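You operate a simulated robot arm through the tools that you are given. There is no shell and no other tool.

Carry out the task below with a simulated robot arm. There is one attempt and no reset: what you move stays moved.

JOB
Probe the dryer cell and dry it for the time on the drying card.
Fine: push the probe into the port, read the damp, stand the probe back, set the dial, start, and wait till it stops.

It is judged by the outcome, as a careful person would: the job done as asked, and still so three seconds after it is handed in. It fails if anything else is knocked over, pushed out of place, dropped, spilled or broken.

ROBOT AND FRAMES
A 7-joint arm with a two-finger parallel gripper, fixed in place. Base frame: the origin is on the floor under the middle of its stand, x ahead of it, y to its left, z up. Lengths are in mm, angles in degrees, forces in N, time in s.
It reaches about 1247 mm from its shoulder. Its first joint turns from -132.0 to 132.0 degrees. Payload 3.91 kg.
The tool frame sits at the grasp point between the pads (the TCP): z along the fingers, y along the line on which they close. The tips reach 30 mm beyond it. Largest opening 110 mm; finger width 20, thickness 10; the body of the gripper, 48 by 112 mm, starts 55 mm behind the TCP.
Orientation is that of the tool frame in the base frame, as [roll, pitch, yaw] about the fixed x, y, z axes, in that order (R = Rz(yaw) Ry(pitch) Rx(roll)). With the fingers straight down and closing along the base's y, the tool's x points along the base's -x, its y along +y and its z along -z.

CONTROLS
- The arm moves only by the tool play_rows. Its argument "targets" is text: rows parted by semicolons, each of 6 numbers parted by spaces: the shift along the base's x, y, z in mm, then the turn, a rotation vector about the base's x, y, z in degrees. In form: dx dy dz wx wy wz; .... A call has 1 to 20 rows; each row shifts and turns the commanded pose from where the row before left it. "hand" is the finger opening in mm, from 0 to 110, set as the call begins (left out, the last holds). A row lasts 0.2 s, in which the tool goes at most 50 mm and 8.6 degrees; a call with a longer step from one row to the next is refused whole, and so is a gripper value outside its range. Where a pose cannot be reached the arm comes as near as it can. A force on the tool above 40 N (or 10 N above the force at the start of the call, whichever is more), or a blocked arm, ends the call early, and 0.2 s more pass. Each finger travels about 108 mm/s and halts on what it meets, pressing with about 35 N; the grip force reading is that of the motor and also rises with nothing between the fingers. The clock runs only during rows and for 0.2 s after the last one: add rows that do not move to give the fingers time. The reply holds the time, the measured pose of the TCP, the force on the tool along the base axes, the opening and the grip force, in the units named above and with some noise, with the torque about the TCP (base axes, N m) and any sound that the robot's microphone picked up.
- Cameras (640 x 400 px; columns grow to the right, rows downward): "scene" is fixed at [218.5, -647.5, 1640.4]; the picture's right is [0.91, -0.41, 0.00], its down [-0.17, -0.39, -0.90] and it looks along [0.37, 0.83, -0.43] (base axes); focal length 340 px, centre (320, 200). "wrist" rides on the gripper at [72, 17, -103] in the tool frame; the picture's right is [-0.23, 0.97, 0.00], its down [-0.76, -0.18, -0.62] and it looks along [-0.61, -0.14, 0.78] (tool axes); focal length 222 px, centre (320, 200). There is no depth. A picture from a camera that has moved, and an enlarged one, comes with that camera's place and axes in the base frame and with its lens.
- camera(camera): a new picture of that camera. It takes no simulated time.
- enlarge(camera, box): a new picture of the part [left, top, right, bottom] of that camera's present view, enlarged. It takes no simulated time.
- close_job(): hands the job in; it is judged then, once.

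Nothing tells you positions but the pictures and the camera data. Unless the task says otherwise, let go and move clear before handing in.

The tools are called after "Request:" by a JSON object that holds its "fn" and its "kwargs". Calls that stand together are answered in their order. play_rows: Moves the arm, as the interface text tells. Its arguments: {"type":"object","properties":{"targets":{"type":"string"},"hand":{"type":"number"}},"required":["targets"]} The other tools are called the same way: camera (camera) takes a picture; enlarge (camera, box) takes an enlarged picture of a part of a camera's view; close_job () hands the job in.

At the start:

```text
time: 0.0
eef_pos: [399.2, 307.9, 1270.2]
ee_rot: [179.9, -0.1, 180.0]
wrist_force: [0.7, 0.2, -0.3]
moment: [0.0, -0.02, -0.01]
grip_width: 110.3
finger_force: 0.1
```

scene: 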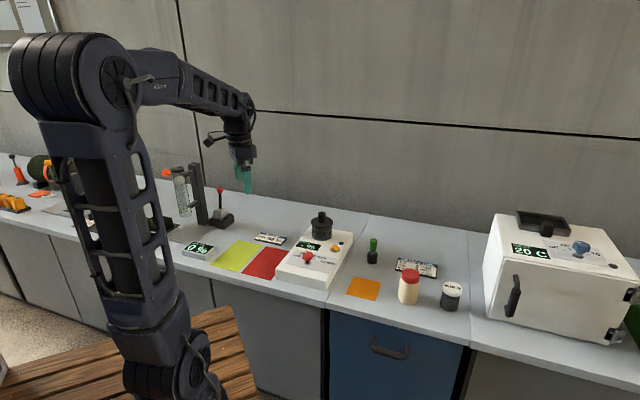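
wrist: 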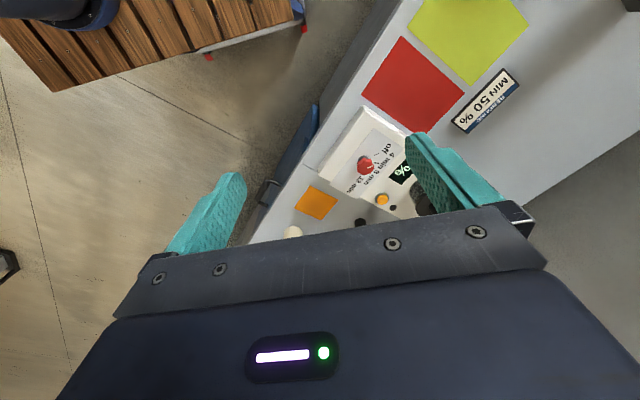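

I see a bench with several devices: a white box with a red dial and a display (perhaps the dryer cell), a green-handled probe in a stand, and cards. I'll enlarge parts of the scene before moving anything.

Request:
{"fn": "enlarge", "kwargs": {"camera": "scene", "box": [260, 190, 380, 310]}}

Request:
{"fn": "enlarge", "kwargs": {"camera": "scene", "box": [340, 220, 480, 320]}}

Request:
{"fn": "enlarge", "kwargs": {"camera": "scene", "box": [150, 150, 300, 280]}}

Request:
{"fn": "enlarge", "kwargs": {"camera": "scene", "box": [470, 190, 640, 360]}}

Request:
{"fn": "enlarge", "kwargs": {"camera": "scene", "box": [0, 140, 120, 240]}}

Request:
{"fn": "enlarge", "kwargs": {"camera": "wrist", "box": [280, 50, 540, 250]}}

```text
3.33 times, centred on (320, 250) of scene
camera zoom: at [218.5, -647.5, 1640.4], right [0.91, -0.41, 0.0], down [-0.17, -0.39, -0.9], along [0.37, 0.83, -0.43], focal length 1133 px, centre (320, 33)
```

zoom: 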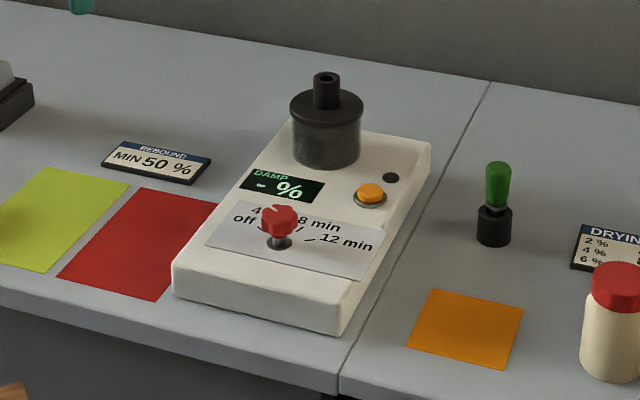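

```text
4.00 times, centred on (410, 270) of scene
camera zoom: at [218.5, -647.5, 1640.4], right [0.91, -0.41, 0.0], down [-0.17, -0.39, -0.9], along [0.37, 0.83, -0.43], focal length 1360 px, centre (-40, -80)
```

zoom: 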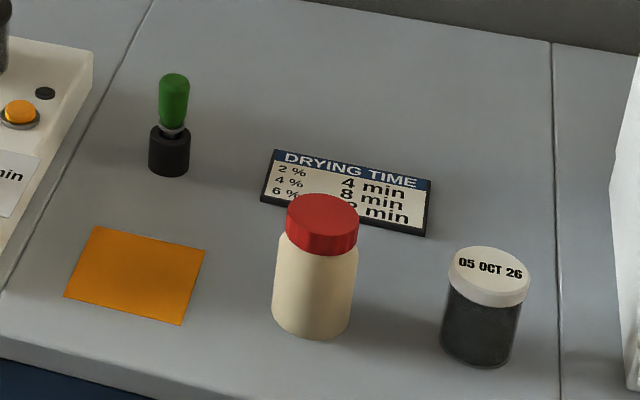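

```text
3.08 times, centred on (225, 215) of scene
camera zoom: at [218.5, -647.5, 1640.4], right [0.91, -0.41, 0.0], down [-0.17, -0.39, -0.9], along [0.37, 0.83, -0.43], focal length 1046 px, centre (612, 154)
```

zoom: 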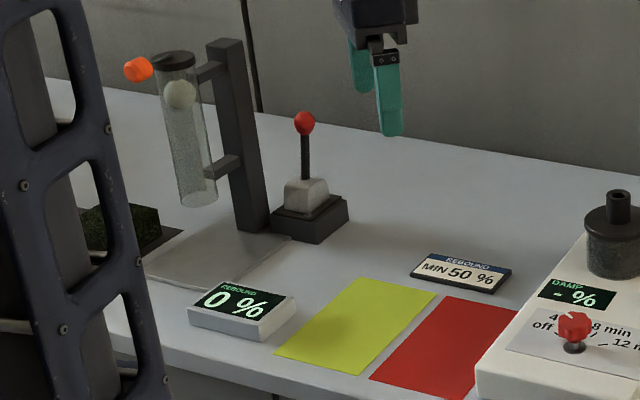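

```text
2.35 times, centred on (555, 275) of scene
camera zoom: at [218.5, -647.5, 1640.4], right [0.91, -0.41, 0.0], down [-0.17, -0.39, -0.9], along [0.37, 0.83, -0.43], focal length 800 px, centre (-233, 24)
```

zoom: 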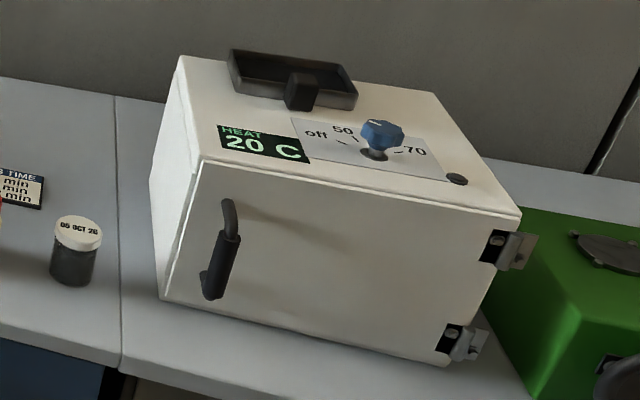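

```text
4.00 times, centred on (60, 190) of scene
camera zoom: at [218.5, -647.5, 1640.4], right [0.91, -0.41, 0.0], down [-0.17, -0.39, -0.9], along [0.37, 0.83, -0.43], focal length 1360 px, centre (1360, 240)
```

zoom: 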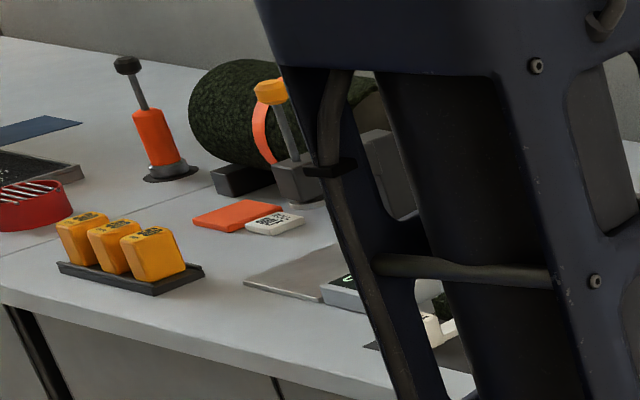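

```text
2.00 times, centred on (410, 150) of wrist
camera zoom: at [325.8, 325.9, 1374.0], right [0.23, 0.97, 0.0], down [0.76, -0.18, 0.62], along [0.61, -0.14, -0.78], focal length 444 px, centre (140, 300)
```

zoom: 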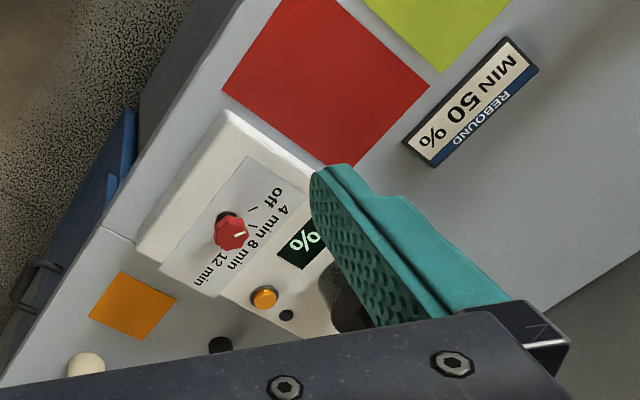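

The cell is the white box with the DAMP display, with a dark jar and chimney port at the back, an orange button and a red dial at about (626,375,886). The bench top is at about z=800, the probe stands at about (895,330), and the drying card is beside it. I'll move closer to see the details.

Request:
{"fn": "play_rows", "kwargs": {"targets": "32 5 -24 0 0 0;32 5 -24 0 0 0;32 5 -24 0 0 0;32 5 -24 0 0 0;32 5 -24 0 0 0", "hand": 110}}

Request:
{"fn": "camera", "kwargs": {"camera": "wrist"}}

Request:
{"fn": "camera", "kwargs": {"camera": "scene"}}

```text
time: 1.2
eef_pos: [558.7, 334.5, 1151.1]
ee_rot: [179.8, 0.0, 180.0]
wrist_force: [-0.5, 0.4, 0.6]
moment: [0.01, -0.03, 0.03]
grip_width: 110.0
finger_force: 0.0
```

```text
taken
camera wrist: at [485.0, 350.6, 1254.1], right [0.23, 0.97, 0.0], down [0.76, -0.18, 0.62], along [0.61, -0.14, -0.78], focal length 222 px, centre (320, 200)
```

wrist: 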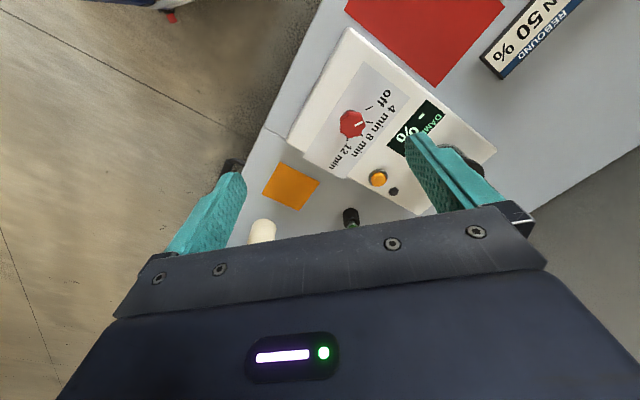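

```text
taken
```

scene: 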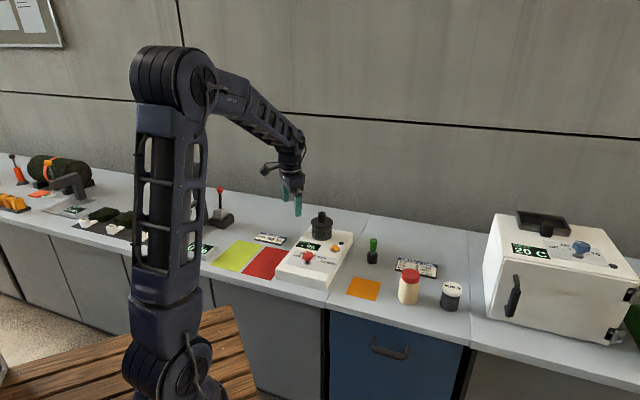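

The cell is in view from above now. I'll enlarge its panel and look at the port, the dial pointer and the button.

Request:
{"fn": "enlarge", "kwargs": {"camera": "wrist", "box": [280, 70, 440, 200]}}

Request:
{"fn": "enlarge", "kwargs": {"camera": "scene", "box": [270, 205, 360, 290]}}

Request:
{"fn": "enlarge", "kwargs": {"camera": "scene", "box": [390, 250, 450, 290]}}

```text
3.08 times, centred on (360, 135) of wrist
camera zoom: at [485.0, 350.6, 1254.1], right [0.23, 0.97, 0.0], down [0.76, -0.18, 0.62], along [0.61, -0.14, -0.78], focal length 684 px, centre (197, 400)
```

zoom: 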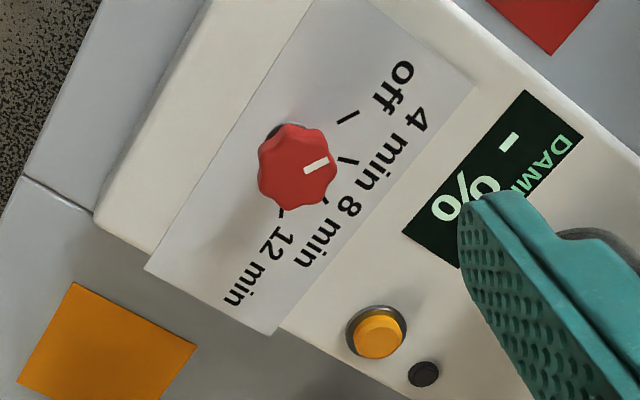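

```text
4.71 times, centred on (315, 248) of scene
camera zoom: at [218.5, -647.5, 1640.4], right [0.91, -0.41, 0.0], down [-0.17, -0.39, -0.9], along [0.37, 0.83, -0.43], focal length 1600 px, centre (344, -24)
```

zoom: 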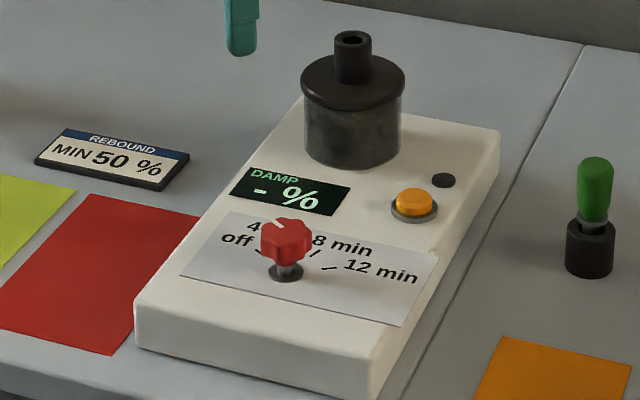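

```text
10.00 times, centred on (420, 270) of scene
camera zoom: at [218.5, -647.5, 1640.4], right [0.91, -0.41, 0.0], down [-0.17, -0.39, -0.9], along [0.37, 0.83, -0.43], focal length 3400 px, centre (-680, -500)
```

zoom: 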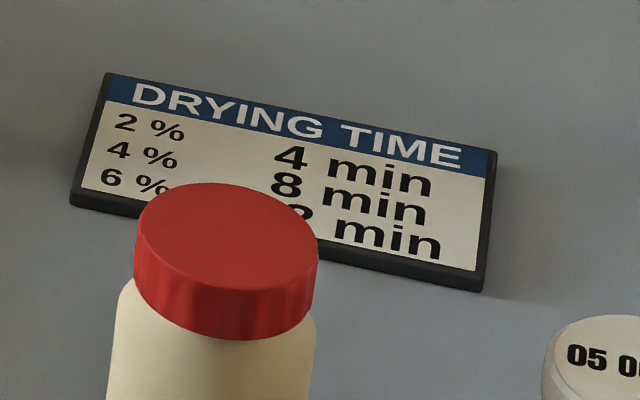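

The drying card reads 2 % → 4 min, 4 % → 8 min, 6 % → 12 min, though the last line is partly hidden. The dial is off/4/8/12, and the jar on the cell has a chimney port on top. I'm going over to the probe at about (895,330) for a close look from above.

Request:
{"fn": "play_rows", "kwargs": {"targets": "36 0 -12 0 0 0;36 0 -12 0 0 0;36 0 -12 0 0 0;36 0 -12 0 0 0;36 0 -12 0 0 0;36 0 -12 0 0 0;36 0 -12 0 0 0;36 0 -12 0 0 0", "hand": 110}}

Request:
{"fn": "camera", "kwargs": {"camera": "wrist"}}

Request:
{"fn": "camera", "kwargs": {"camera": "scene"}}

```text
time: 3.0
eef_pos: [847.1, 333.4, 1058.9]
ee_rot: [179.9, 0.0, 180.0]
wrist_force: [-0.6, 0.2, 0.2]
moment: [0.01, -0.01, 0.02]
grip_width: 110.3
finger_force: 0.0
```

```text
taken
camera wrist: at [774.9, 350.8, 1160.8], right [0.23, 0.97, 0.0], down [0.76, -0.18, 0.62], along [0.61, -0.14, -0.78], focal length 222 px, centre (320, 200)
```

wrist: 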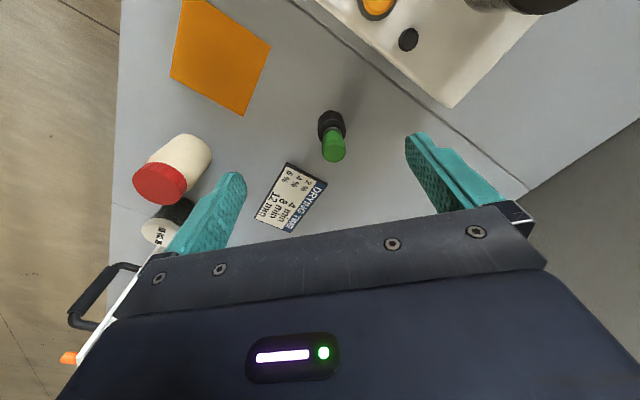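

```text
taken
```

scene: 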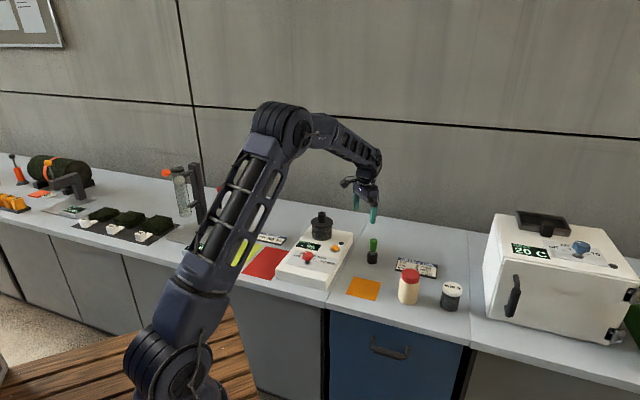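

Request:
{"fn": "enlarge", "kwargs": {"camera": "wrist", "box": [240, 90, 400, 190]}}

Request:
{"fn": "enlarge", "kwargs": {"camera": "wrist", "box": [240, 150, 340, 240]}}

Request:
{"fn": "enlarge", "kwargs": {"camera": "wrist", "box": [320, 0, 580, 110]}}

```text
4.00 times, centred on (320, 140) of wrist
camera zoom: at [774.9, 350.8, 1160.8], right [0.23, 0.97, 0.0], down [0.76, -0.18, 0.62], along [0.61, -0.14, -0.78], focal length 888 px, centre (320, 440)
```

zoom: 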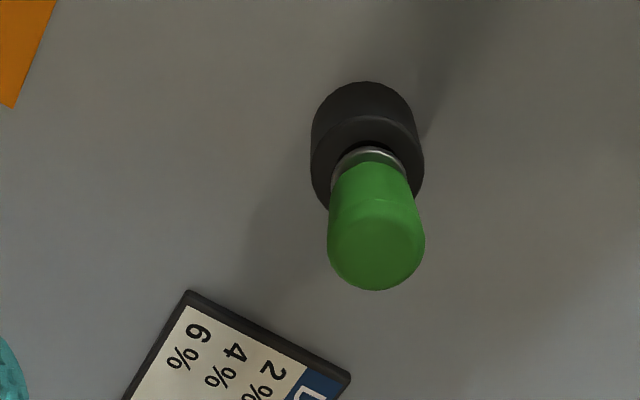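

```text
4.44 times, centred on (290, 195) of wrist
camera zoom: at [774.9, 350.8, 1160.8], right [0.23, 0.97, 0.0], down [0.76, -0.18, 0.62], along [0.61, -0.14, -0.78], focal length 987 px, centre (453, 222)
```

zoom: 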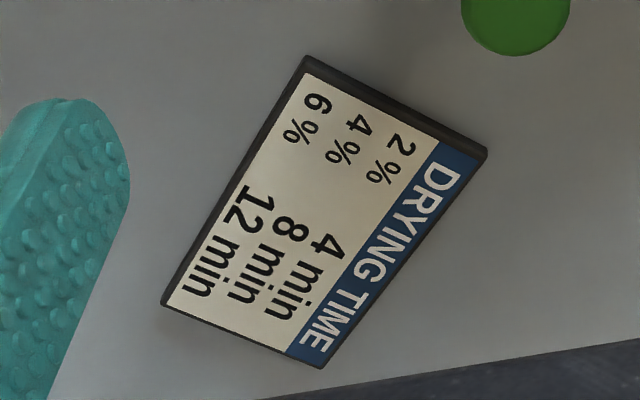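

```text
2.46 times, centred on (450, 55) of wrist
camera zoom: at [774.9, 350.8, 1160.8], right [0.23, 0.97, 0.0], down [0.76, -0.18, 0.62], along [0.61, -0.14, -0.78], focal length 547 px, centre (0, 557)
```

zoom: 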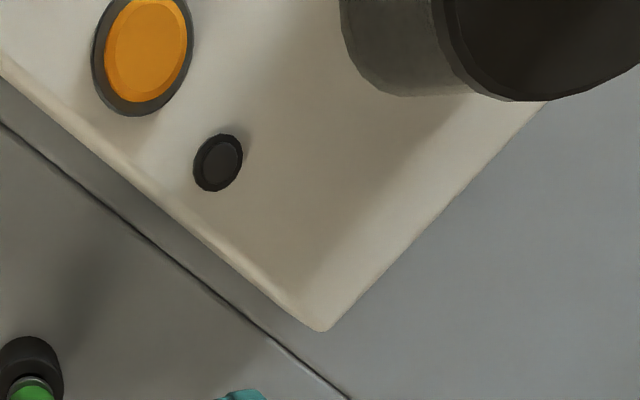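

The card fully reads 2 % → 4 min, 4 % → 8 min, 6 % → 12 min. The probe handle top is at about (894,339,910), so I'll move over it, stay above it, and check alignment.

Request:
{"fn": "play_rows", "kwargs": {"targets": "16 2 -26 0 0 0;16 2 -26 0 0 0;15 2 -26 0 0 0", "hand": 110}}

Request:
{"fn": "camera", "kwargs": {"camera": "wrist"}}

Request:
{"fn": "enlarge", "kwargs": {"camera": "scene", "box": [330, 190, 430, 290]}}

```text
time: 3.8
eef_pos: [892.3, 340.8, 978.7]
ee_rot: [179.9, 0.0, -180.0]
wrist_force: [0.6, 0.3, 0.1]
moment: [0.0, -0.01, -0.05]
grip_width: 110.1
finger_force: 0.1
```

```text
taken
camera wrist: at [820.3, 357.8, 1081.0], right [0.23, 0.97, 0.0], down [0.76, -0.18, 0.62], along [0.61, -0.14, -0.78], focal length 222 px, centre (320, 200)
```

wrist: 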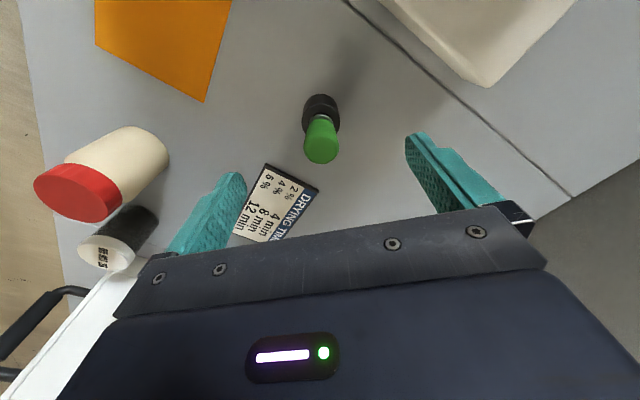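

```text
4.00 times, centred on (380, 240) of scene
camera zoom: at [218.5, -647.5, 1640.4], right [0.91, -0.41, 0.0], down [-0.17, -0.39, -0.9], along [0.37, 0.83, -0.43], focal length 1360 px, centre (80, 40)
```

zoom: 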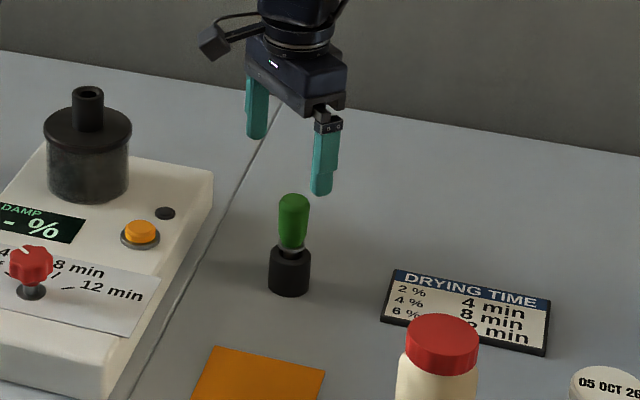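

Request:
{"fn": "enlarge", "kwargs": {"camera": "wrist", "box": [270, 80, 370, 180]}}

Request:
{"fn": "enlarge", "kwargs": {"camera": "scene", "box": [350, 215, 400, 270]}}

```text
4.00 times, centred on (320, 130) of wrist
camera zoom: at [820.3, 357.8, 1081.0], right [0.23, 0.97, 0.0], down [0.76, -0.18, 0.62], along [0.61, -0.14, -0.78], focal length 888 px, centre (320, 480)
```

zoom: 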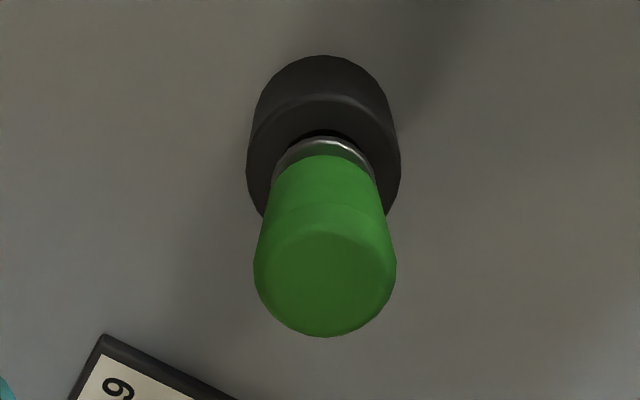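

```text
7.27 times, centred on (375, 242) of scene
camera zoom: at [218.5, -647.5, 1640.4], right [0.91, -0.41, 0.0], down [-0.17, -0.39, -0.9], along [0.37, 0.83, -0.43], focal length 2473 px, centre (-80, -109)
```

zoom: 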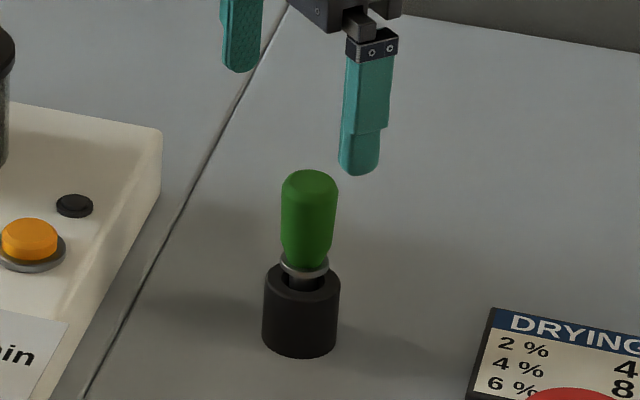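

The probe stands at about (900,340) with the handle between z≈852 and 905 and the stand rim at about 835. I'll shift slightly forward and descend with open fingers to z=885 without closing yet.

Request:
{"fn": "play_rows", "kwargs": {"targets": "8 -1 0 0 0 0;0 0 -24 0 0 0;0 0 -24 0 0 0;0 0 -24 0 0 0;0 0 -21 0 0 0", "hand": 110}}

Request:
{"fn": "camera", "kwargs": {"camera": "wrist"}}

Request:
{"fn": "enlarge", "kwargs": {"camera": "scene", "box": [340, 200, 420, 280]}}

```text
time: 5.0
eef_pos: [900.3, 338.7, 883.7]
ee_rot: [179.9, 0.0, -179.9]
wrist_force: [0.2, -0.5, -0.3]
moment: [-0.02, -0.02, -0.01]
grip_width: 110.1
finger_force: 0.0
```

```text
taken
camera wrist: at [827.8, 355.9, 986.8], right [0.23, 0.97, 0.0], down [0.76, -0.18, 0.62], along [0.61, -0.14, -0.78], focal length 222 px, centre (320, 200)
```

wrist: 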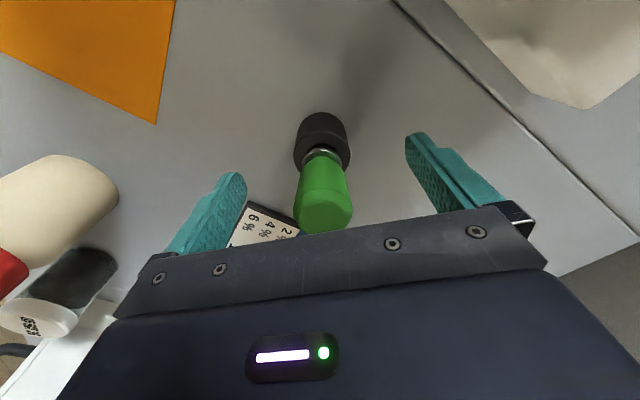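

```text
5.00 times, centred on (380, 240) of scene
camera zoom: at [218.5, -647.5, 1640.4], right [0.91, -0.41, 0.0], down [-0.17, -0.39, -0.9], along [0.37, 0.83, -0.43], focal length 1700 px, centre (20, 0)
```

zoom: 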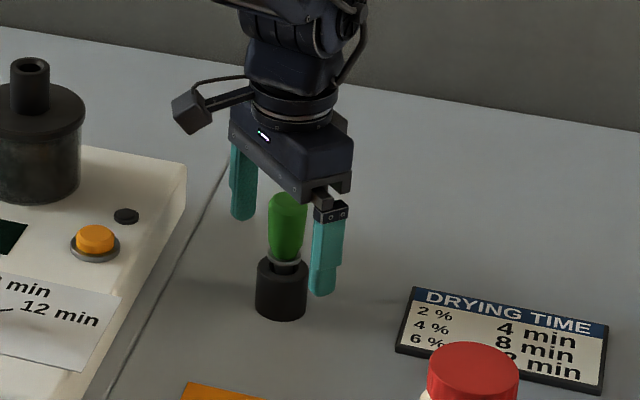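

The fingers straddle the green handle and it is centred on the tool axis, with the tips well above the stand rim. I'll nudge 3 mm forward and then close on the handle.

Request:
{"fn": "play_rows", "kwargs": {"targets": "3 0 0 0 0 0", "hand": 110}}

Request:
{"fn": "play_rows", "kwargs": {"targets": "0 0 0 0 0 0;0 0 0 0 0 0;0 0 0 0 0 0;0 0 0 0 0 0;0 0 0 0 0 0", "hand": 10}}

Request:
{"fn": "camera", "kwargs": {"camera": "wrist"}}

Request:
{"fn": "enlarge", "kwargs": {"camera": "scene", "box": [340, 200, 420, 280]}}

```text
time: 5.4
eef_pos: [905.2, 338.8, 884.6]
ee_rot: [179.9, 0.0, 180.0]
wrist_force: [0.0, -0.6, -0.4]
moment: [-0.02, 0.02, 0.02]
grip_width: 109.9
finger_force: 0.1
```

```text
time: 6.6
eef_pos: [903.9, 338.8, 883.0]
ee_rot: [179.9, 0.0, -180.0]
wrist_force: [0.5, -1.0, 0.9]
moment: [-0.05, -0.07, 0.03]
grip_width: 30.3
finger_force: 34.3
```

```text
taken
camera wrist: at [831.9, 356.0, 987.0], right [0.23, 0.97, 0.0], down [0.76, -0.18, 0.62], along [0.61, -0.14, -0.78], focal length 222 px, centre (320, 200)
```

wrist: 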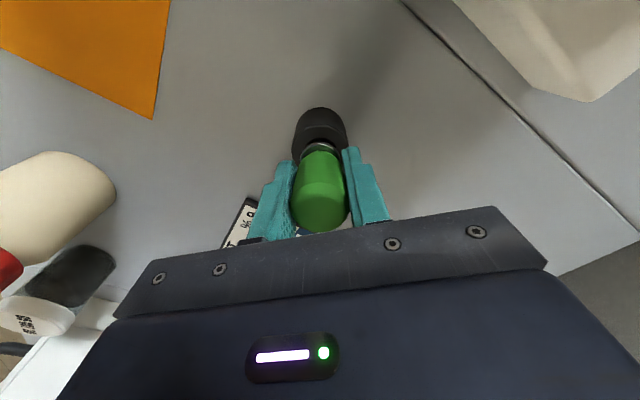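

```text
5.00 times, centred on (380, 240) of scene
camera zoom: at [218.5, -647.5, 1640.4], right [0.91, -0.41, 0.0], down [-0.17, -0.39, -0.9], along [0.37, 0.83, -0.43], focal length 1700 px, centre (20, 0)
```

zoom: 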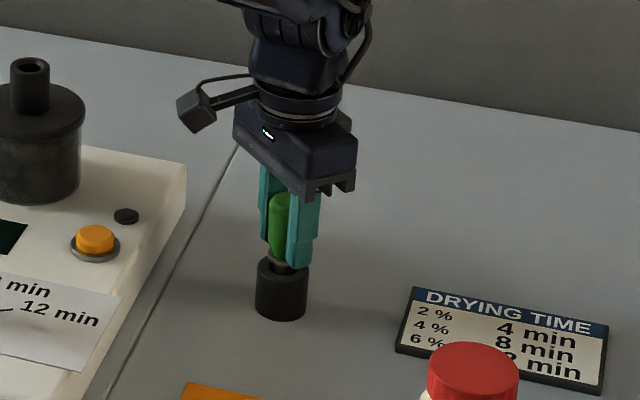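

The handle is gripped at 30.3 mm with TCP (904,338.8,883), which I'll remember for standing it back. I'll lift gently straight up and check that the stand stays.

Request:
{"fn": "play_rows", "kwargs": {"targets": "0 0 8 0 0 0;0 0 8 0 0 0;0 0 8 0 0 0;0 0 8 0 0 0;0 0 8 0 0 0;0 0 8 0 0 0;0 0 8 0 0 0;0 0 8 0 0 0;0 0 8 0 0 0", "hand": 10}}

Request:
{"fn": "camera", "kwargs": {"camera": "wrist"}}

Request:
{"fn": "enlarge", "kwargs": {"camera": "scene", "box": [340, 190, 420, 270]}}

```text
time: 8.6
eef_pos: [905.1, 338.7, 955.0]
ee_rot: [179.9, 0.0, -180.0]
wrist_force: [0.5, 0.4, -1.9]
moment: [0.0, -0.01, 0.03]
grip_width: 29.9
finger_force: 34.6
```

```text
taken
camera wrist: at [831.7, 355.4, 1058.1], right [0.23, 0.97, 0.0], down [0.76, -0.18, 0.62], along [0.61, -0.14, -0.78], focal length 222 px, centre (320, 200)
```

wrist: 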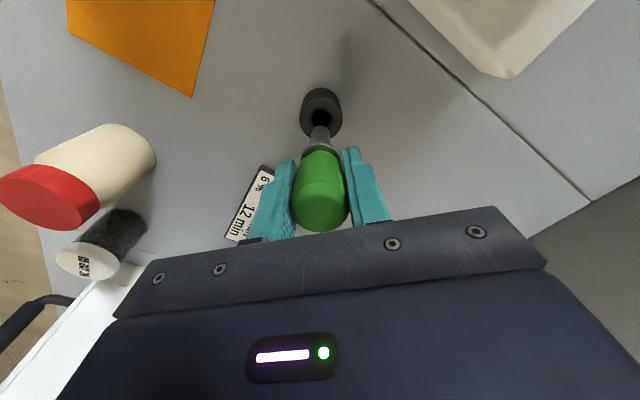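

```text
5.00 times, centred on (380, 230) of scene
camera zoom: at [218.5, -647.5, 1640.4], right [0.91, -0.41, 0.0], down [-0.17, -0.39, -0.9], along [0.37, 0.83, -0.43], focal length 1700 px, centre (20, 50)
```

zoom: 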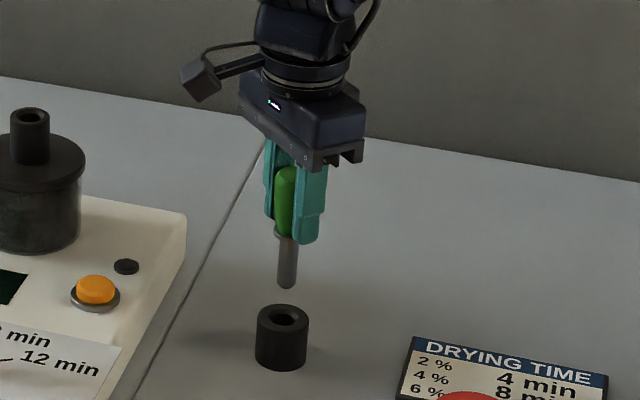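

Request:
{"fn": "enlarge", "kwargs": {"camera": "wrist", "box": [280, 80, 380, 240]}}

Request:
{"fn": "enlarge", "kwargs": {"camera": "wrist", "box": [295, 80, 345, 160]}}

Request:
{"fn": "enlarge", "kwargs": {"camera": "scene", "box": [375, 215, 415, 265]}}

Request:
{"fn": "enlarge", "kwargs": {"camera": "scene", "box": [300, 200, 350, 250]}}

```text
2.50 times, centred on (330, 160) of wrist
camera zoom: at [831.7, 355.4, 1058.1], right [0.23, 0.97, 0.0], down [0.76, -0.18, 0.62], along [0.61, -0.14, -0.78], focal length 555 px, centre (295, 300)
```

zoom: 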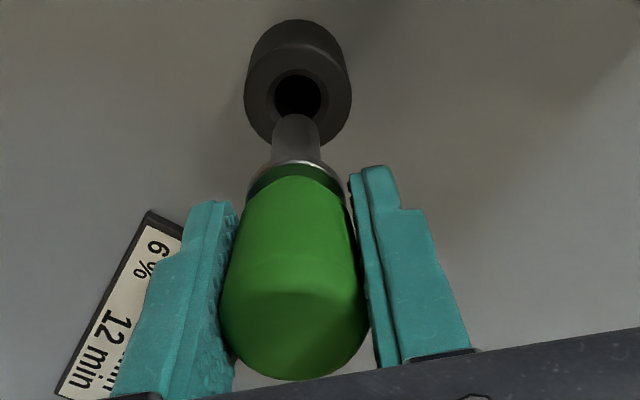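

```text
5.00 times, centred on (320, 120) of wrist
camera zoom: at [831.7, 355.4, 1058.1], right [0.23, 0.97, 0.0], down [0.76, -0.18, 0.62], along [0.61, -0.14, -0.78], focal length 1111 px, centre (320, 600)
```

zoom: 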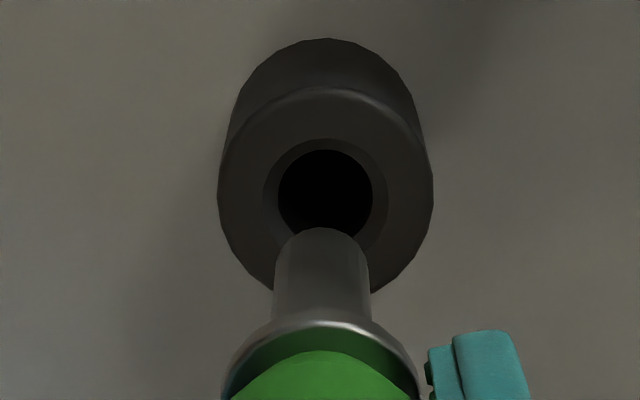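

```text
8.00 times, centred on (395, 240) of scene
camera zoom: at [218.5, -647.5, 1640.4], right [0.91, -0.41, 0.0], down [-0.17, -0.39, -0.9], along [0.37, 0.83, -0.43], focal length 2720 px, centre (-280, -120)
```

zoom: 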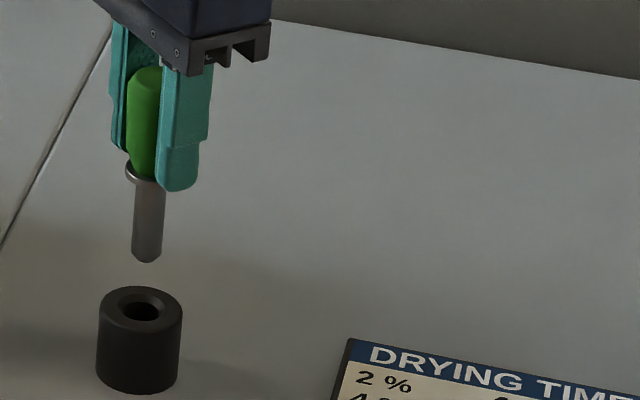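

```text
8.00 times, centred on (325, 225) of scene
camera zoom: at [218.5, -647.5, 1640.4], right [0.91, -0.41, 0.0], down [-0.17, -0.39, -0.9], along [0.37, 0.83, -0.43], focal length 2720 px, centre (280, 0)
```

zoom: 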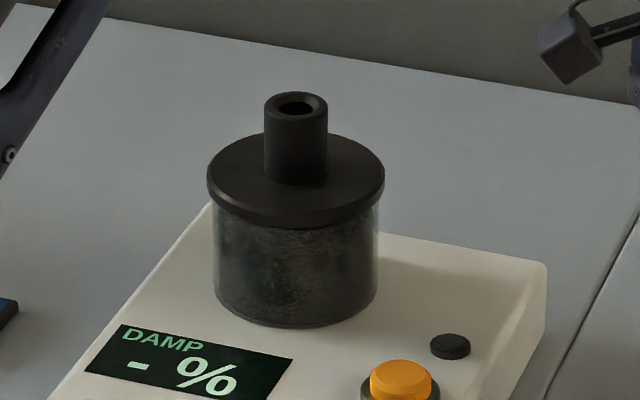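

The probe is clear (shaft about 16 mm) and the stand with its chamfered hole stayed put. The cell's chimney port is at roughly (760,550,950), so I'll lift higher and travel over near it to look.

Request:
{"fn": "play_rows", "kwargs": {"targets": "0 0 37 0 0 0;0 0 37 0 0 0;0 0 37 0 0 0;0 0 37 0 0 0;-24 32 0 0 0 0;-24 32 0 0 0 0;-24 32 0 0 0 0;-24 32 0 0 0 0;-24 32 0 0 0 0;-24 32 0 0 0 0", "hand": 10}}

Request:
{"fn": "camera", "kwargs": {"camera": "wrist"}}

Request:
{"fn": "camera", "kwargs": {"camera": "scene"}}

```text
time: 10.8
eef_pos: [763.5, 529.7, 1106.3]
ee_rot: [179.9, 0.1, 180.0]
wrist_force: [0.3, -1.3, -1.4]
moment: [0.06, 0.05, 0.0]
grip_width: 30.0
finger_force: 35.5
```

```text
taken
camera wrist: at [689.6, 547.2, 1208.2], right [0.23, 0.97, 0.0], down [0.76, -0.18, 0.62], along [0.61, -0.14, -0.78], focal length 222 px, centre (320, 200)
```

wrist: 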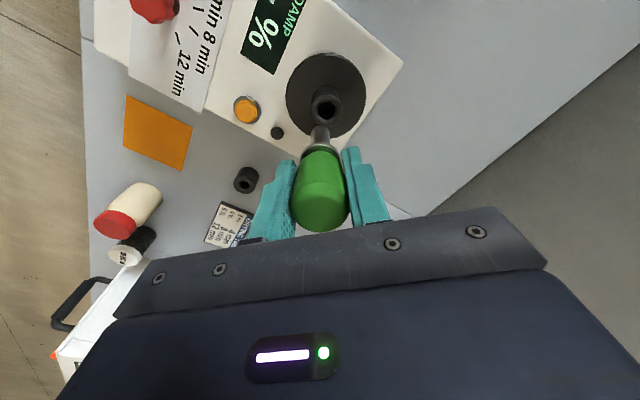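

```text
taken
```

scene: 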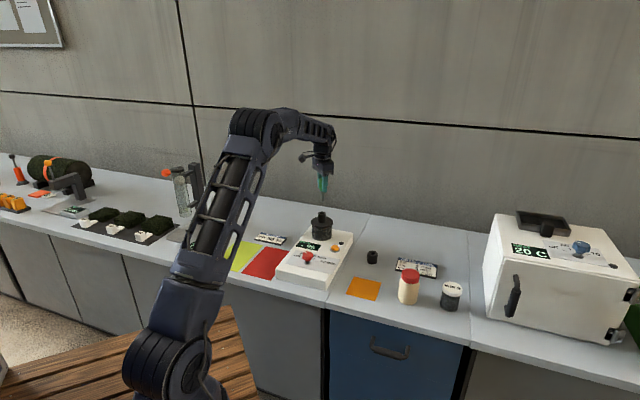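

Request:
{"fn": "enlarge", "kwargs": {"camera": "wrist", "box": [280, 45, 380, 145]}}

Request:
{"fn": "enlarge", "kwargs": {"camera": "scene", "box": [290, 170, 350, 240]}}

```text
4.00 times, centred on (330, 95) of wrist
camera zoom: at [689.6, 547.2, 1208.2], right [0.23, 0.97, 0.0], down [0.76, -0.18, 0.62], along [0.61, -0.14, -0.78], focal length 888 px, centre (280, 620)
```

zoom: 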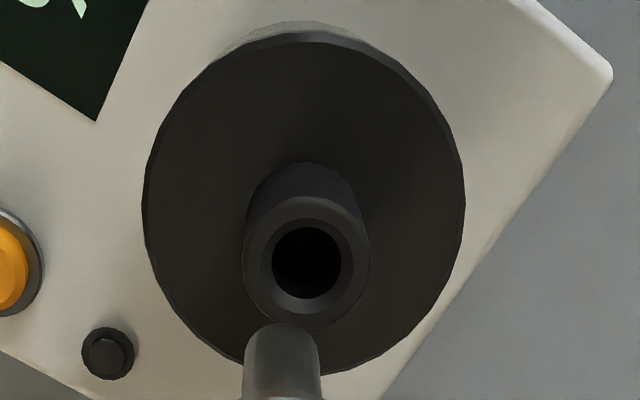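

```text
5.71 times, centred on (320, 205) of scene
camera zoom: at [218.5, -647.5, 1640.4], right [0.91, -0.41, 0.0], down [-0.17, -0.39, -0.9], along [0.37, 0.83, -0.43], focal length 1943 px, centre (320, 171)
```

zoom: 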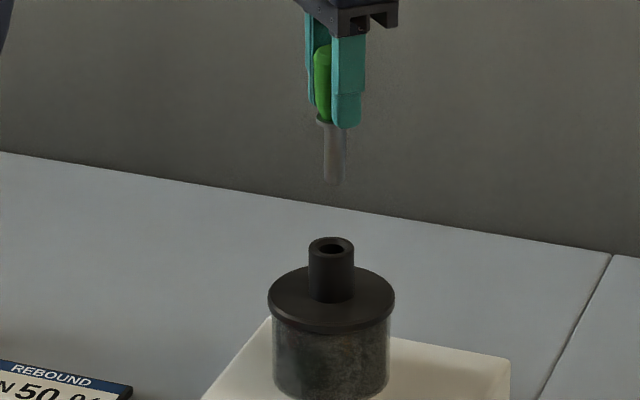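

The port hole is just ahead of the probe tip: I estimate an offset of about (1,6.5) mm and a gap of about 54 mm. I'll correct laterally, come down 30 mm, and check again.

Request:
{"fn": "play_rows", "kwargs": {"targets": "1 6.5 0 0 0 0;0 0 -10 0 0 0;0 0 -10 0 0 0;0 0 -10 0 0 0", "hand": 10}}

Request:
{"fn": "enlarge", "kwargs": {"camera": "wrist", "box": [280, 65, 380, 145]}}

Request:
{"fn": "enlarge", "kwargs": {"camera": "scene", "box": [305, 180, 345, 230]}}

```text
time: 11.8
eef_pos: [761.5, 536.8, 1074.7]
ee_rot: [179.8, 0.1, 180.0]
wrist_force: [-0.4, -1.2, -1.0]
moment: [0.01, -0.02, 0.02]
grip_width: 30.0
finger_force: 34.9
```

```text
5.00 times, centred on (330, 105) of wrist
camera zoom: at [688.8, 553.9, 1177.6], right [0.23, 0.97, 0.0], down [0.76, -0.18, 0.62], along [0.61, -0.14, -0.78], focal length 1111 px, centre (270, 675)
```

zoom: 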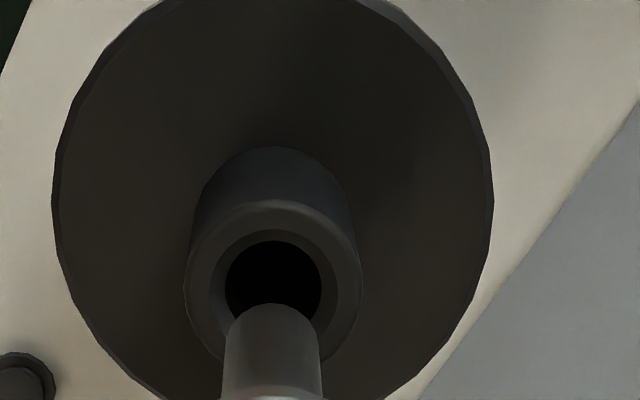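

```text
8.00 times, centred on (325, 205) of scene
camera zoom: at [218.5, -647.5, 1640.4], right [0.91, -0.41, 0.0], down [-0.17, -0.39, -0.9], along [0.37, 0.83, -0.43], focal length 2720 px, centre (280, 160)
```

zoom: 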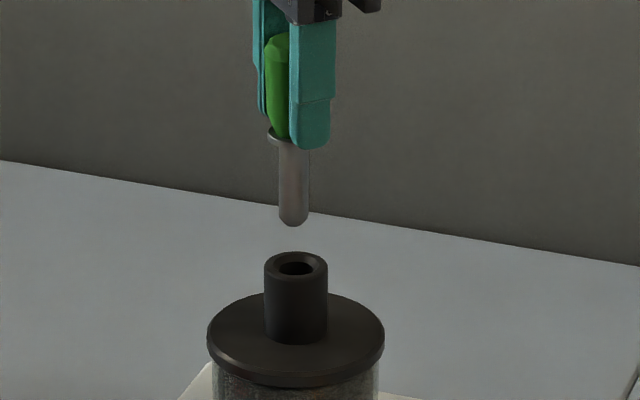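

Request:
{"fn": "enlarge", "kwargs": {"camera": "scene", "box": [312, 195, 332, 225]}}

Request:
{"fn": "enlarge", "kwargs": {"camera": "wrist", "box": [300, 95, 340, 140]}}

```text
13.33 times, centred on (322, 210) of scene
camera zoom: at [218.5, -647.5, 1640.4], right [0.91, -0.41, 0.0], down [-0.17, -0.39, -0.9], along [0.37, 0.83, -0.43], focal length 4533 px, centre (293, 67)
```

zoom: 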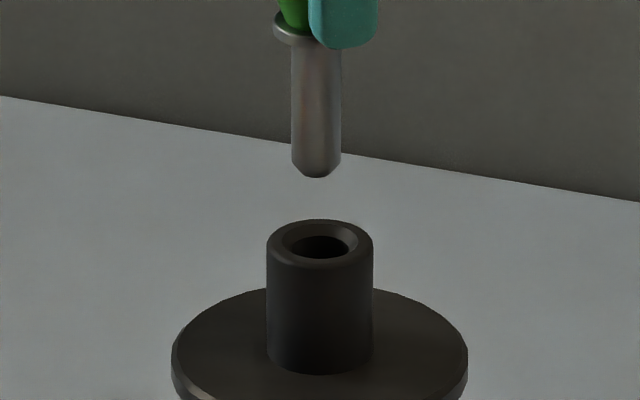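

```text
8.89 times, centred on (320, 118) of wrist
camera zoom: at [688.8, 553.9, 1177.6], right [0.23, 0.97, 0.0], down [0.76, -0.18, 0.62], along [0.61, -0.14, -0.78], focal length 1974 px, centre (320, 933)
```

zoom: 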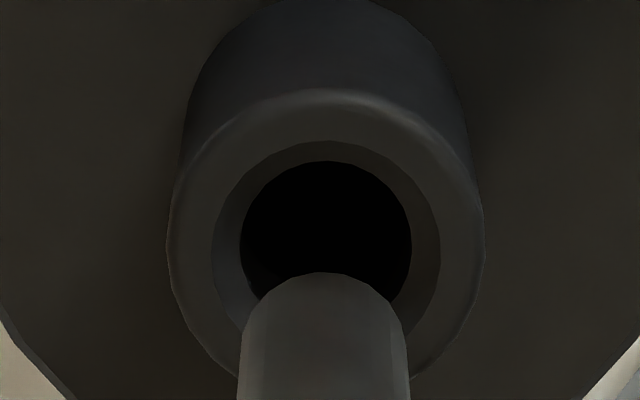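

The probe tip is aligned to within about 0.2 mm laterally and needs about 1.2 mm forward. I'll correct that and descend gently into the port mouth.

Request:
{"fn": "play_rows", "kwargs": {"targets": "1.2 -0.1 0 0 0 0;0 0 -6 0 0 0;0 0 -6 0 0 0;0 0 -6 0 0 0;0 0 -4 0 0 0", "hand": 10}}

Request:
{"fn": "enlarge", "kwargs": {"camera": "scene", "box": [312, 195, 332, 225]}}

Request:
{"fn": "enlarge", "kwargs": {"camera": "wrist", "box": [300, 95, 340, 140]}}

```text
time: 13.0
eef_pos: [761.7, 538.5, 1052.1]
ee_rot: [179.9, 0.0, -180.0]
wrist_force: [0.1, -0.7, -0.5]
moment: [0.0, -0.01, 0.0]
grip_width: 30.1
finger_force: 35.0
```

```text
13.33 times, centred on (322, 210) of scene
camera zoom: at [218.5, -647.5, 1640.4], right [0.91, -0.41, 0.0], down [-0.17, -0.39, -0.9], along [0.37, 0.83, -0.43], focal length 4533 px, centre (293, 67)
```

zoom: 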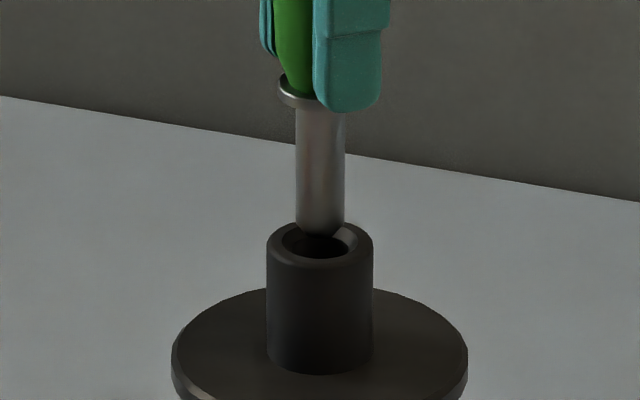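

```text
8.89 times, centred on (320, 118) of wrist
camera zoom: at [690.3, 554.0, 1155.3], right [0.23, 0.97, 0.0], down [0.76, -0.18, 0.62], along [0.61, -0.14, -0.78], focal length 1974 px, centre (320, 933)
```

zoom: 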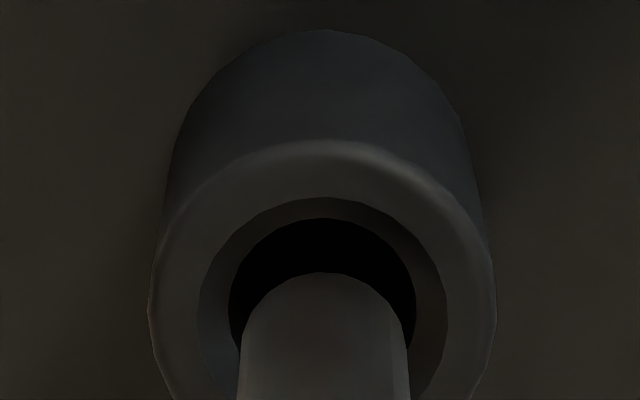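

The tip is now centred over the hole in both views and a few mm above the rim. I'll continue down in small steps into the bore.

Request:
{"fn": "play_rows", "kwargs": {"targets": "0 0 -4 0 0 0;0 0 -4 0 0 0;0 0 -4 0 0 0;0 0 -4 0 0 0;0 0 -4 0 0 0", "hand": 10}}

Request:
{"fn": "enlarge", "kwargs": {"camera": "scene", "box": [312, 195, 332, 225]}}

```text
time: 14.2
eef_pos: [763.1, 537.1, 1031.1]
ee_rot: [179.9, -0.1, 180.0]
wrist_force: [0.7, -0.1, -1.5]
moment: [-0.01, 0.0, 0.01]
grip_width: 30.0
finger_force: 35.4
```

```text
13.33 times, centred on (322, 210) of scene
camera zoom: at [218.5, -647.5, 1640.4], right [0.91, -0.41, 0.0], down [-0.17, -0.39, -0.9], along [0.37, 0.83, -0.43], focal length 4533 px, centre (293, 67)
```

zoom: 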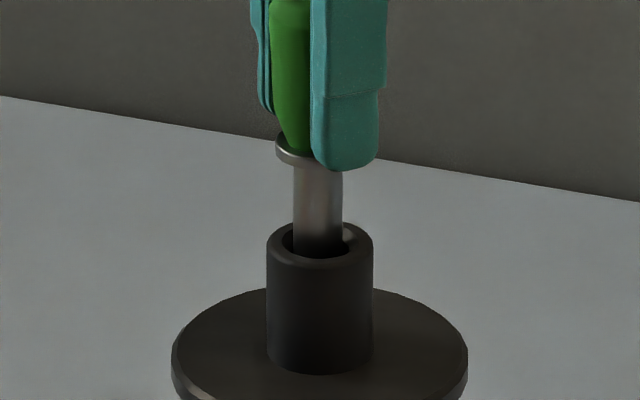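

Request:
{"fn": "play_rows", "kwargs": {"targets": "0 0 -4 0 0 0;0 0 -4 0 0 0;0 0 -4 0 0 0;0 0 -4 0 0 0;0 0 -4 0 0 0", "hand": 10}}

Request:
{"fn": "enlarge", "kwargs": {"camera": "scene", "box": [295, 195, 345, 265]}}

```text
time: 15.4
eef_pos: [762.3, 538.1, 1010.9]
ee_rot: [179.9, 0.0, -180.0]
wrist_force: [-0.3, -0.3, -1.1]
moment: [0.03, -0.01, 0.02]
grip_width: 30.3
finger_force: 35.1
```

```text
5.71 times, centred on (320, 230) of scene
camera zoom: at [218.5, -647.5, 1640.4], right [0.91, -0.41, 0.0], down [-0.17, -0.39, -0.9], along [0.37, 0.83, -0.43], focal length 1943 px, centre (320, 29)
```

zoom: 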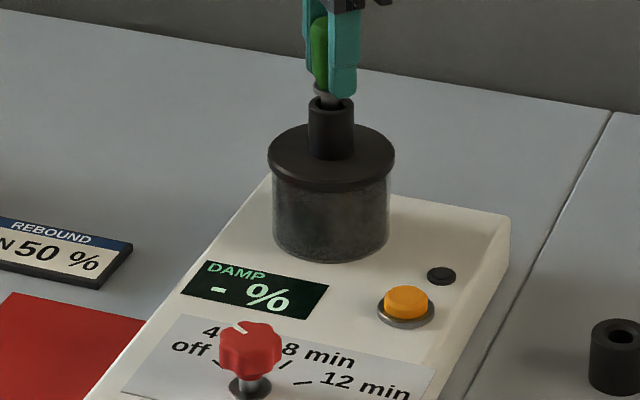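

The shaft is mostly in, no resistance so far, and the display still shows "-". I'll push on in small steps until it seats or the display reads.

Request:
{"fn": "play_rows", "kwargs": {"targets": "0 0 -2 0 0 0;0 0 -2 0 0 0;0 0 -2 0 0 0;0 0 -2 0 0 0", "hand": 10}}

Request:
{"fn": "enlarge", "kwargs": {"camera": "scene", "box": [295, 195, 345, 265]}}

Request:
{"fn": "enlarge", "kwargs": {"camera": "scene", "box": [312, 195, 332, 225]}}

```text
time: 16.5
eef_pos: [763.6, 539.8, 1008.6]
ee_rot: [179.6, 0.3, -180.0]
wrist_force: [-1.6, 0.2, 8.1]
moment: [0.0, 0.09, -0.01]
grip_width: 30.4
finger_force: 35.0
stopped in row 4: the force on the tool passed its limit at 42 N (the readings are from after the stop); the commanded pose is now the measured one
```

```text
5.71 times, centred on (320, 230) of scene
camera zoom: at [218.5, -647.5, 1640.4], right [0.91, -0.41, 0.0], down [-0.17, -0.39, -0.9], along [0.37, 0.83, -0.43], focal length 1943 px, centre (320, 29)
```

zoom: 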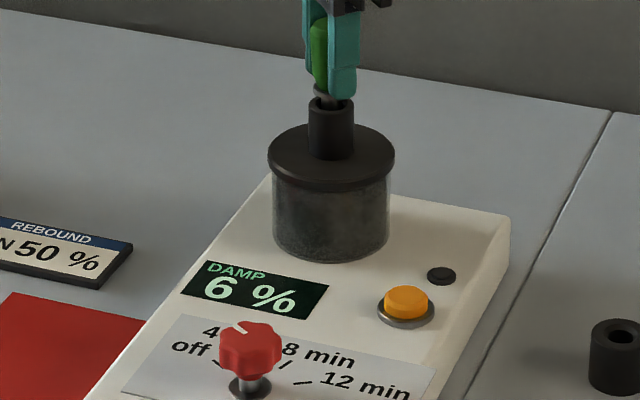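

```text
13.33 times, centred on (322, 210) of scene
camera zoom: at [218.5, -647.5, 1640.4], right [0.91, -0.41, 0.0], down [-0.17, -0.39, -0.9], along [0.37, 0.83, -0.43], focal length 4533 px, centre (293, 67)
```

zoom: 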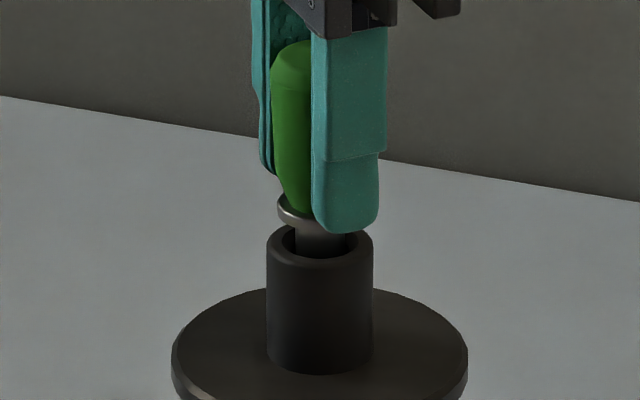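

The probe bottomed out and the display reads 6 %, which means 12 min on the card. I'll hold still a moment to confirm that the reading is steady.

Request:
{"fn": "play_rows", "kwargs": {"targets": "0 0 0 0 0 0;0 0 0 0 0 0;0 0 0 0 0 0;0 0 0 0 0 0;0 0 0 0 0 0", "hand": 10}}

Request:
{"fn": "enlarge", "kwargs": {"camera": "scene", "box": [295, 195, 345, 265]}}

```text
time: 17.7
eef_pos: [763.4, 538.9, 1009.1]
ee_rot: [179.6, 0.3, 179.9]
wrist_force: [2.4, 1.9, 17.4]
moment: [0.07, -0.22, -0.04]
grip_width: 30.0
finger_force: 35.0
```

```text
5.71 times, centred on (320, 230) of scene
camera zoom: at [218.5, -647.5, 1640.4], right [0.91, -0.41, 0.0], down [-0.17, -0.39, -0.9], along [0.37, 0.83, -0.43], focal length 1943 px, centre (320, 29)
```

zoom: 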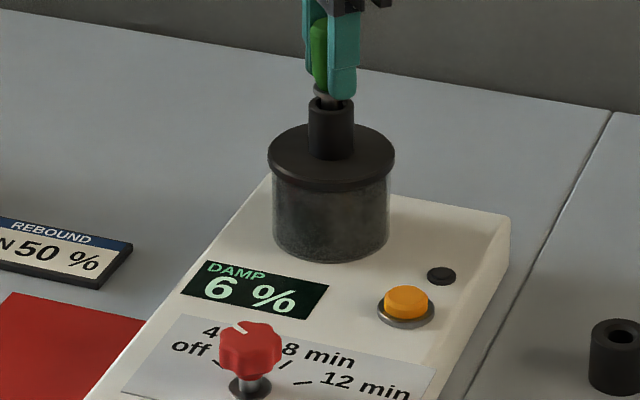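

The reading is a steady 6 %, so 12 min it is. I'll draw the probe straight up out of the port.

Request:
{"fn": "play_rows", "kwargs": {"targets": "0 0 5 0 0 0;0 0 8 0 0 0;0 0 8 0 0 0;0 0 8 0 0 0;0 0 8 0 0 0;0 0 10 0 0 0;0 0 15 0 0 0;0 0 20 0 0 0;0 0 25 0 0 0", "hand": 10}}

Request:
{"fn": "camera", "kwargs": {"camera": "wrist"}}

Request:
{"fn": "enlarge", "kwargs": {"camera": "scene", "box": [285, 170, 355, 270]}}

```text
time: 19.7
eef_pos: [762.4, 540.0, 1114.3]
ee_rot: [179.7, 0.2, 179.9]
wrist_force: [0.1, 0.4, -1.7]
moment: [-0.01, 0.02, 0.0]
grip_width: 29.9
finger_force: 35.2
```

```text
taken
camera wrist: at [689.3, 555.9, 1217.2], right [0.23, 0.97, 0.01], down [0.76, -0.18, 0.62], along [0.61, -0.14, -0.78], focal length 222 px, centre (320, 200)
```

wrist: 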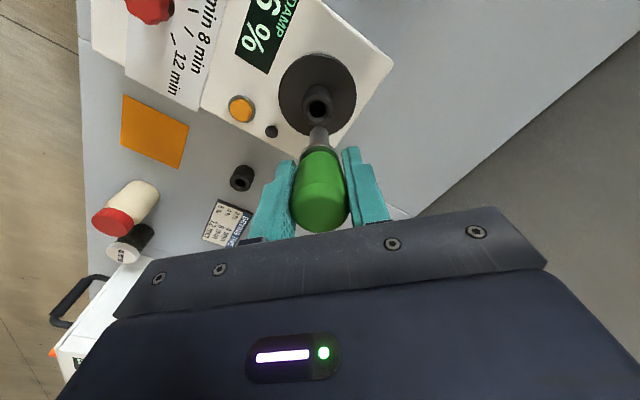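

```text
4.00 times, centred on (320, 220) of scene
camera zoom: at [218.5, -647.5, 1640.4], right [0.91, -0.41, 0.0], down [-0.17, -0.39, -0.9], along [0.37, 0.83, -0.43], focal length 1360 px, centre (320, 120)
```

zoom: 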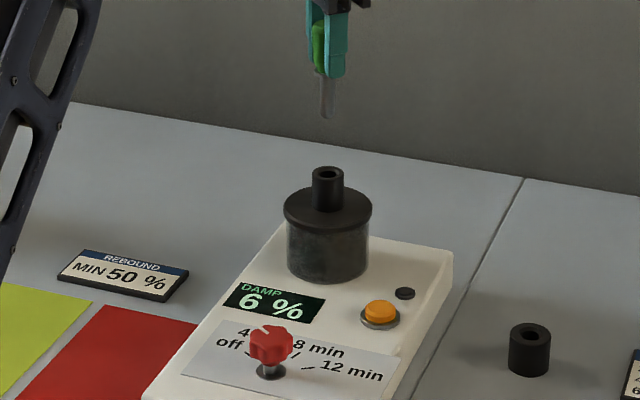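

The probe is out and the display keeps 6 %. I'll carry it back above the stand, undoing the slight tilt, and check alignment there.

Request:
{"fn": "play_rows", "kwargs": {"targets": "0 0 0 -0.25 0.2 0;24 -33.5 0 0 0 0;24 -33.5 0 0 0 0;24 -33.5 0 0 0 0;24 -33.5 0 0 0 0;24 -33.5 0 0 0 0;22 -33.5 0 0 0 0;0 0 -30 0 0 0;0 0 -30 0 0 0;0 0 -30 0 0 0;0 0 -30 0 0 0;0 0 -20 0 0 0", "hand": 10}}

Request:
{"fn": "enlarge", "kwargs": {"camera": "wrist", "box": [295, 80, 345, 160]}}

Request:
{"fn": "enlarge", "kwargs": {"camera": "scene", "box": [360, 225, 385, 265]}}

```text
time: 22.3
eef_pos: [906.6, 336.7, 973.8]
ee_rot: [179.9, 0.0, -180.0]
wrist_force: [0.3, -0.8, -1.5]
moment: [0.02, -0.03, 0.02]
grip_width: 30.3
finger_force: 35.0
```

```text
5.00 times, centred on (320, 120) of wrist
camera zoom: at [833.1, 353.2, 1076.5], right [0.23, 0.97, 0.0], down [0.76, -0.18, 0.62], along [0.61, -0.14, -0.78], focal length 1111 px, centre (320, 600)
```

zoom: 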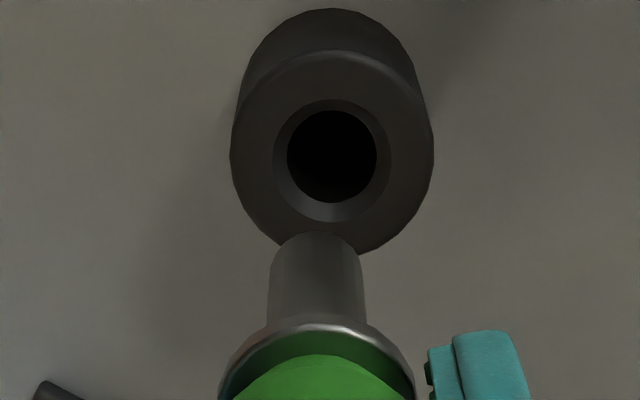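

```text
10.00 times, centred on (372, 245) of scene
camera zoom: at [218.5, -647.5, 1640.4], right [0.91, -0.41, 0.0], down [-0.17, -0.39, -0.9], along [0.37, 0.83, -0.43], focal length 3400 px, centre (-205, -250)
```

zoom: 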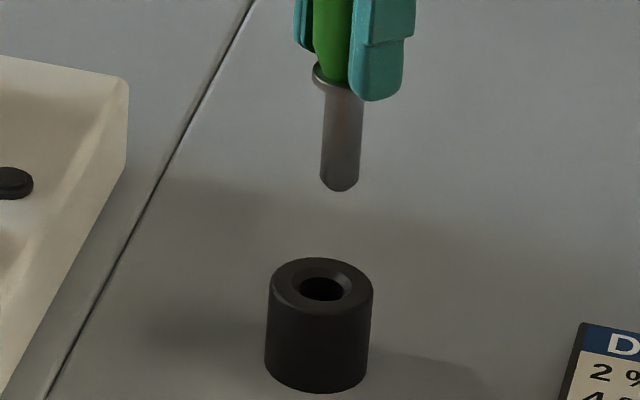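

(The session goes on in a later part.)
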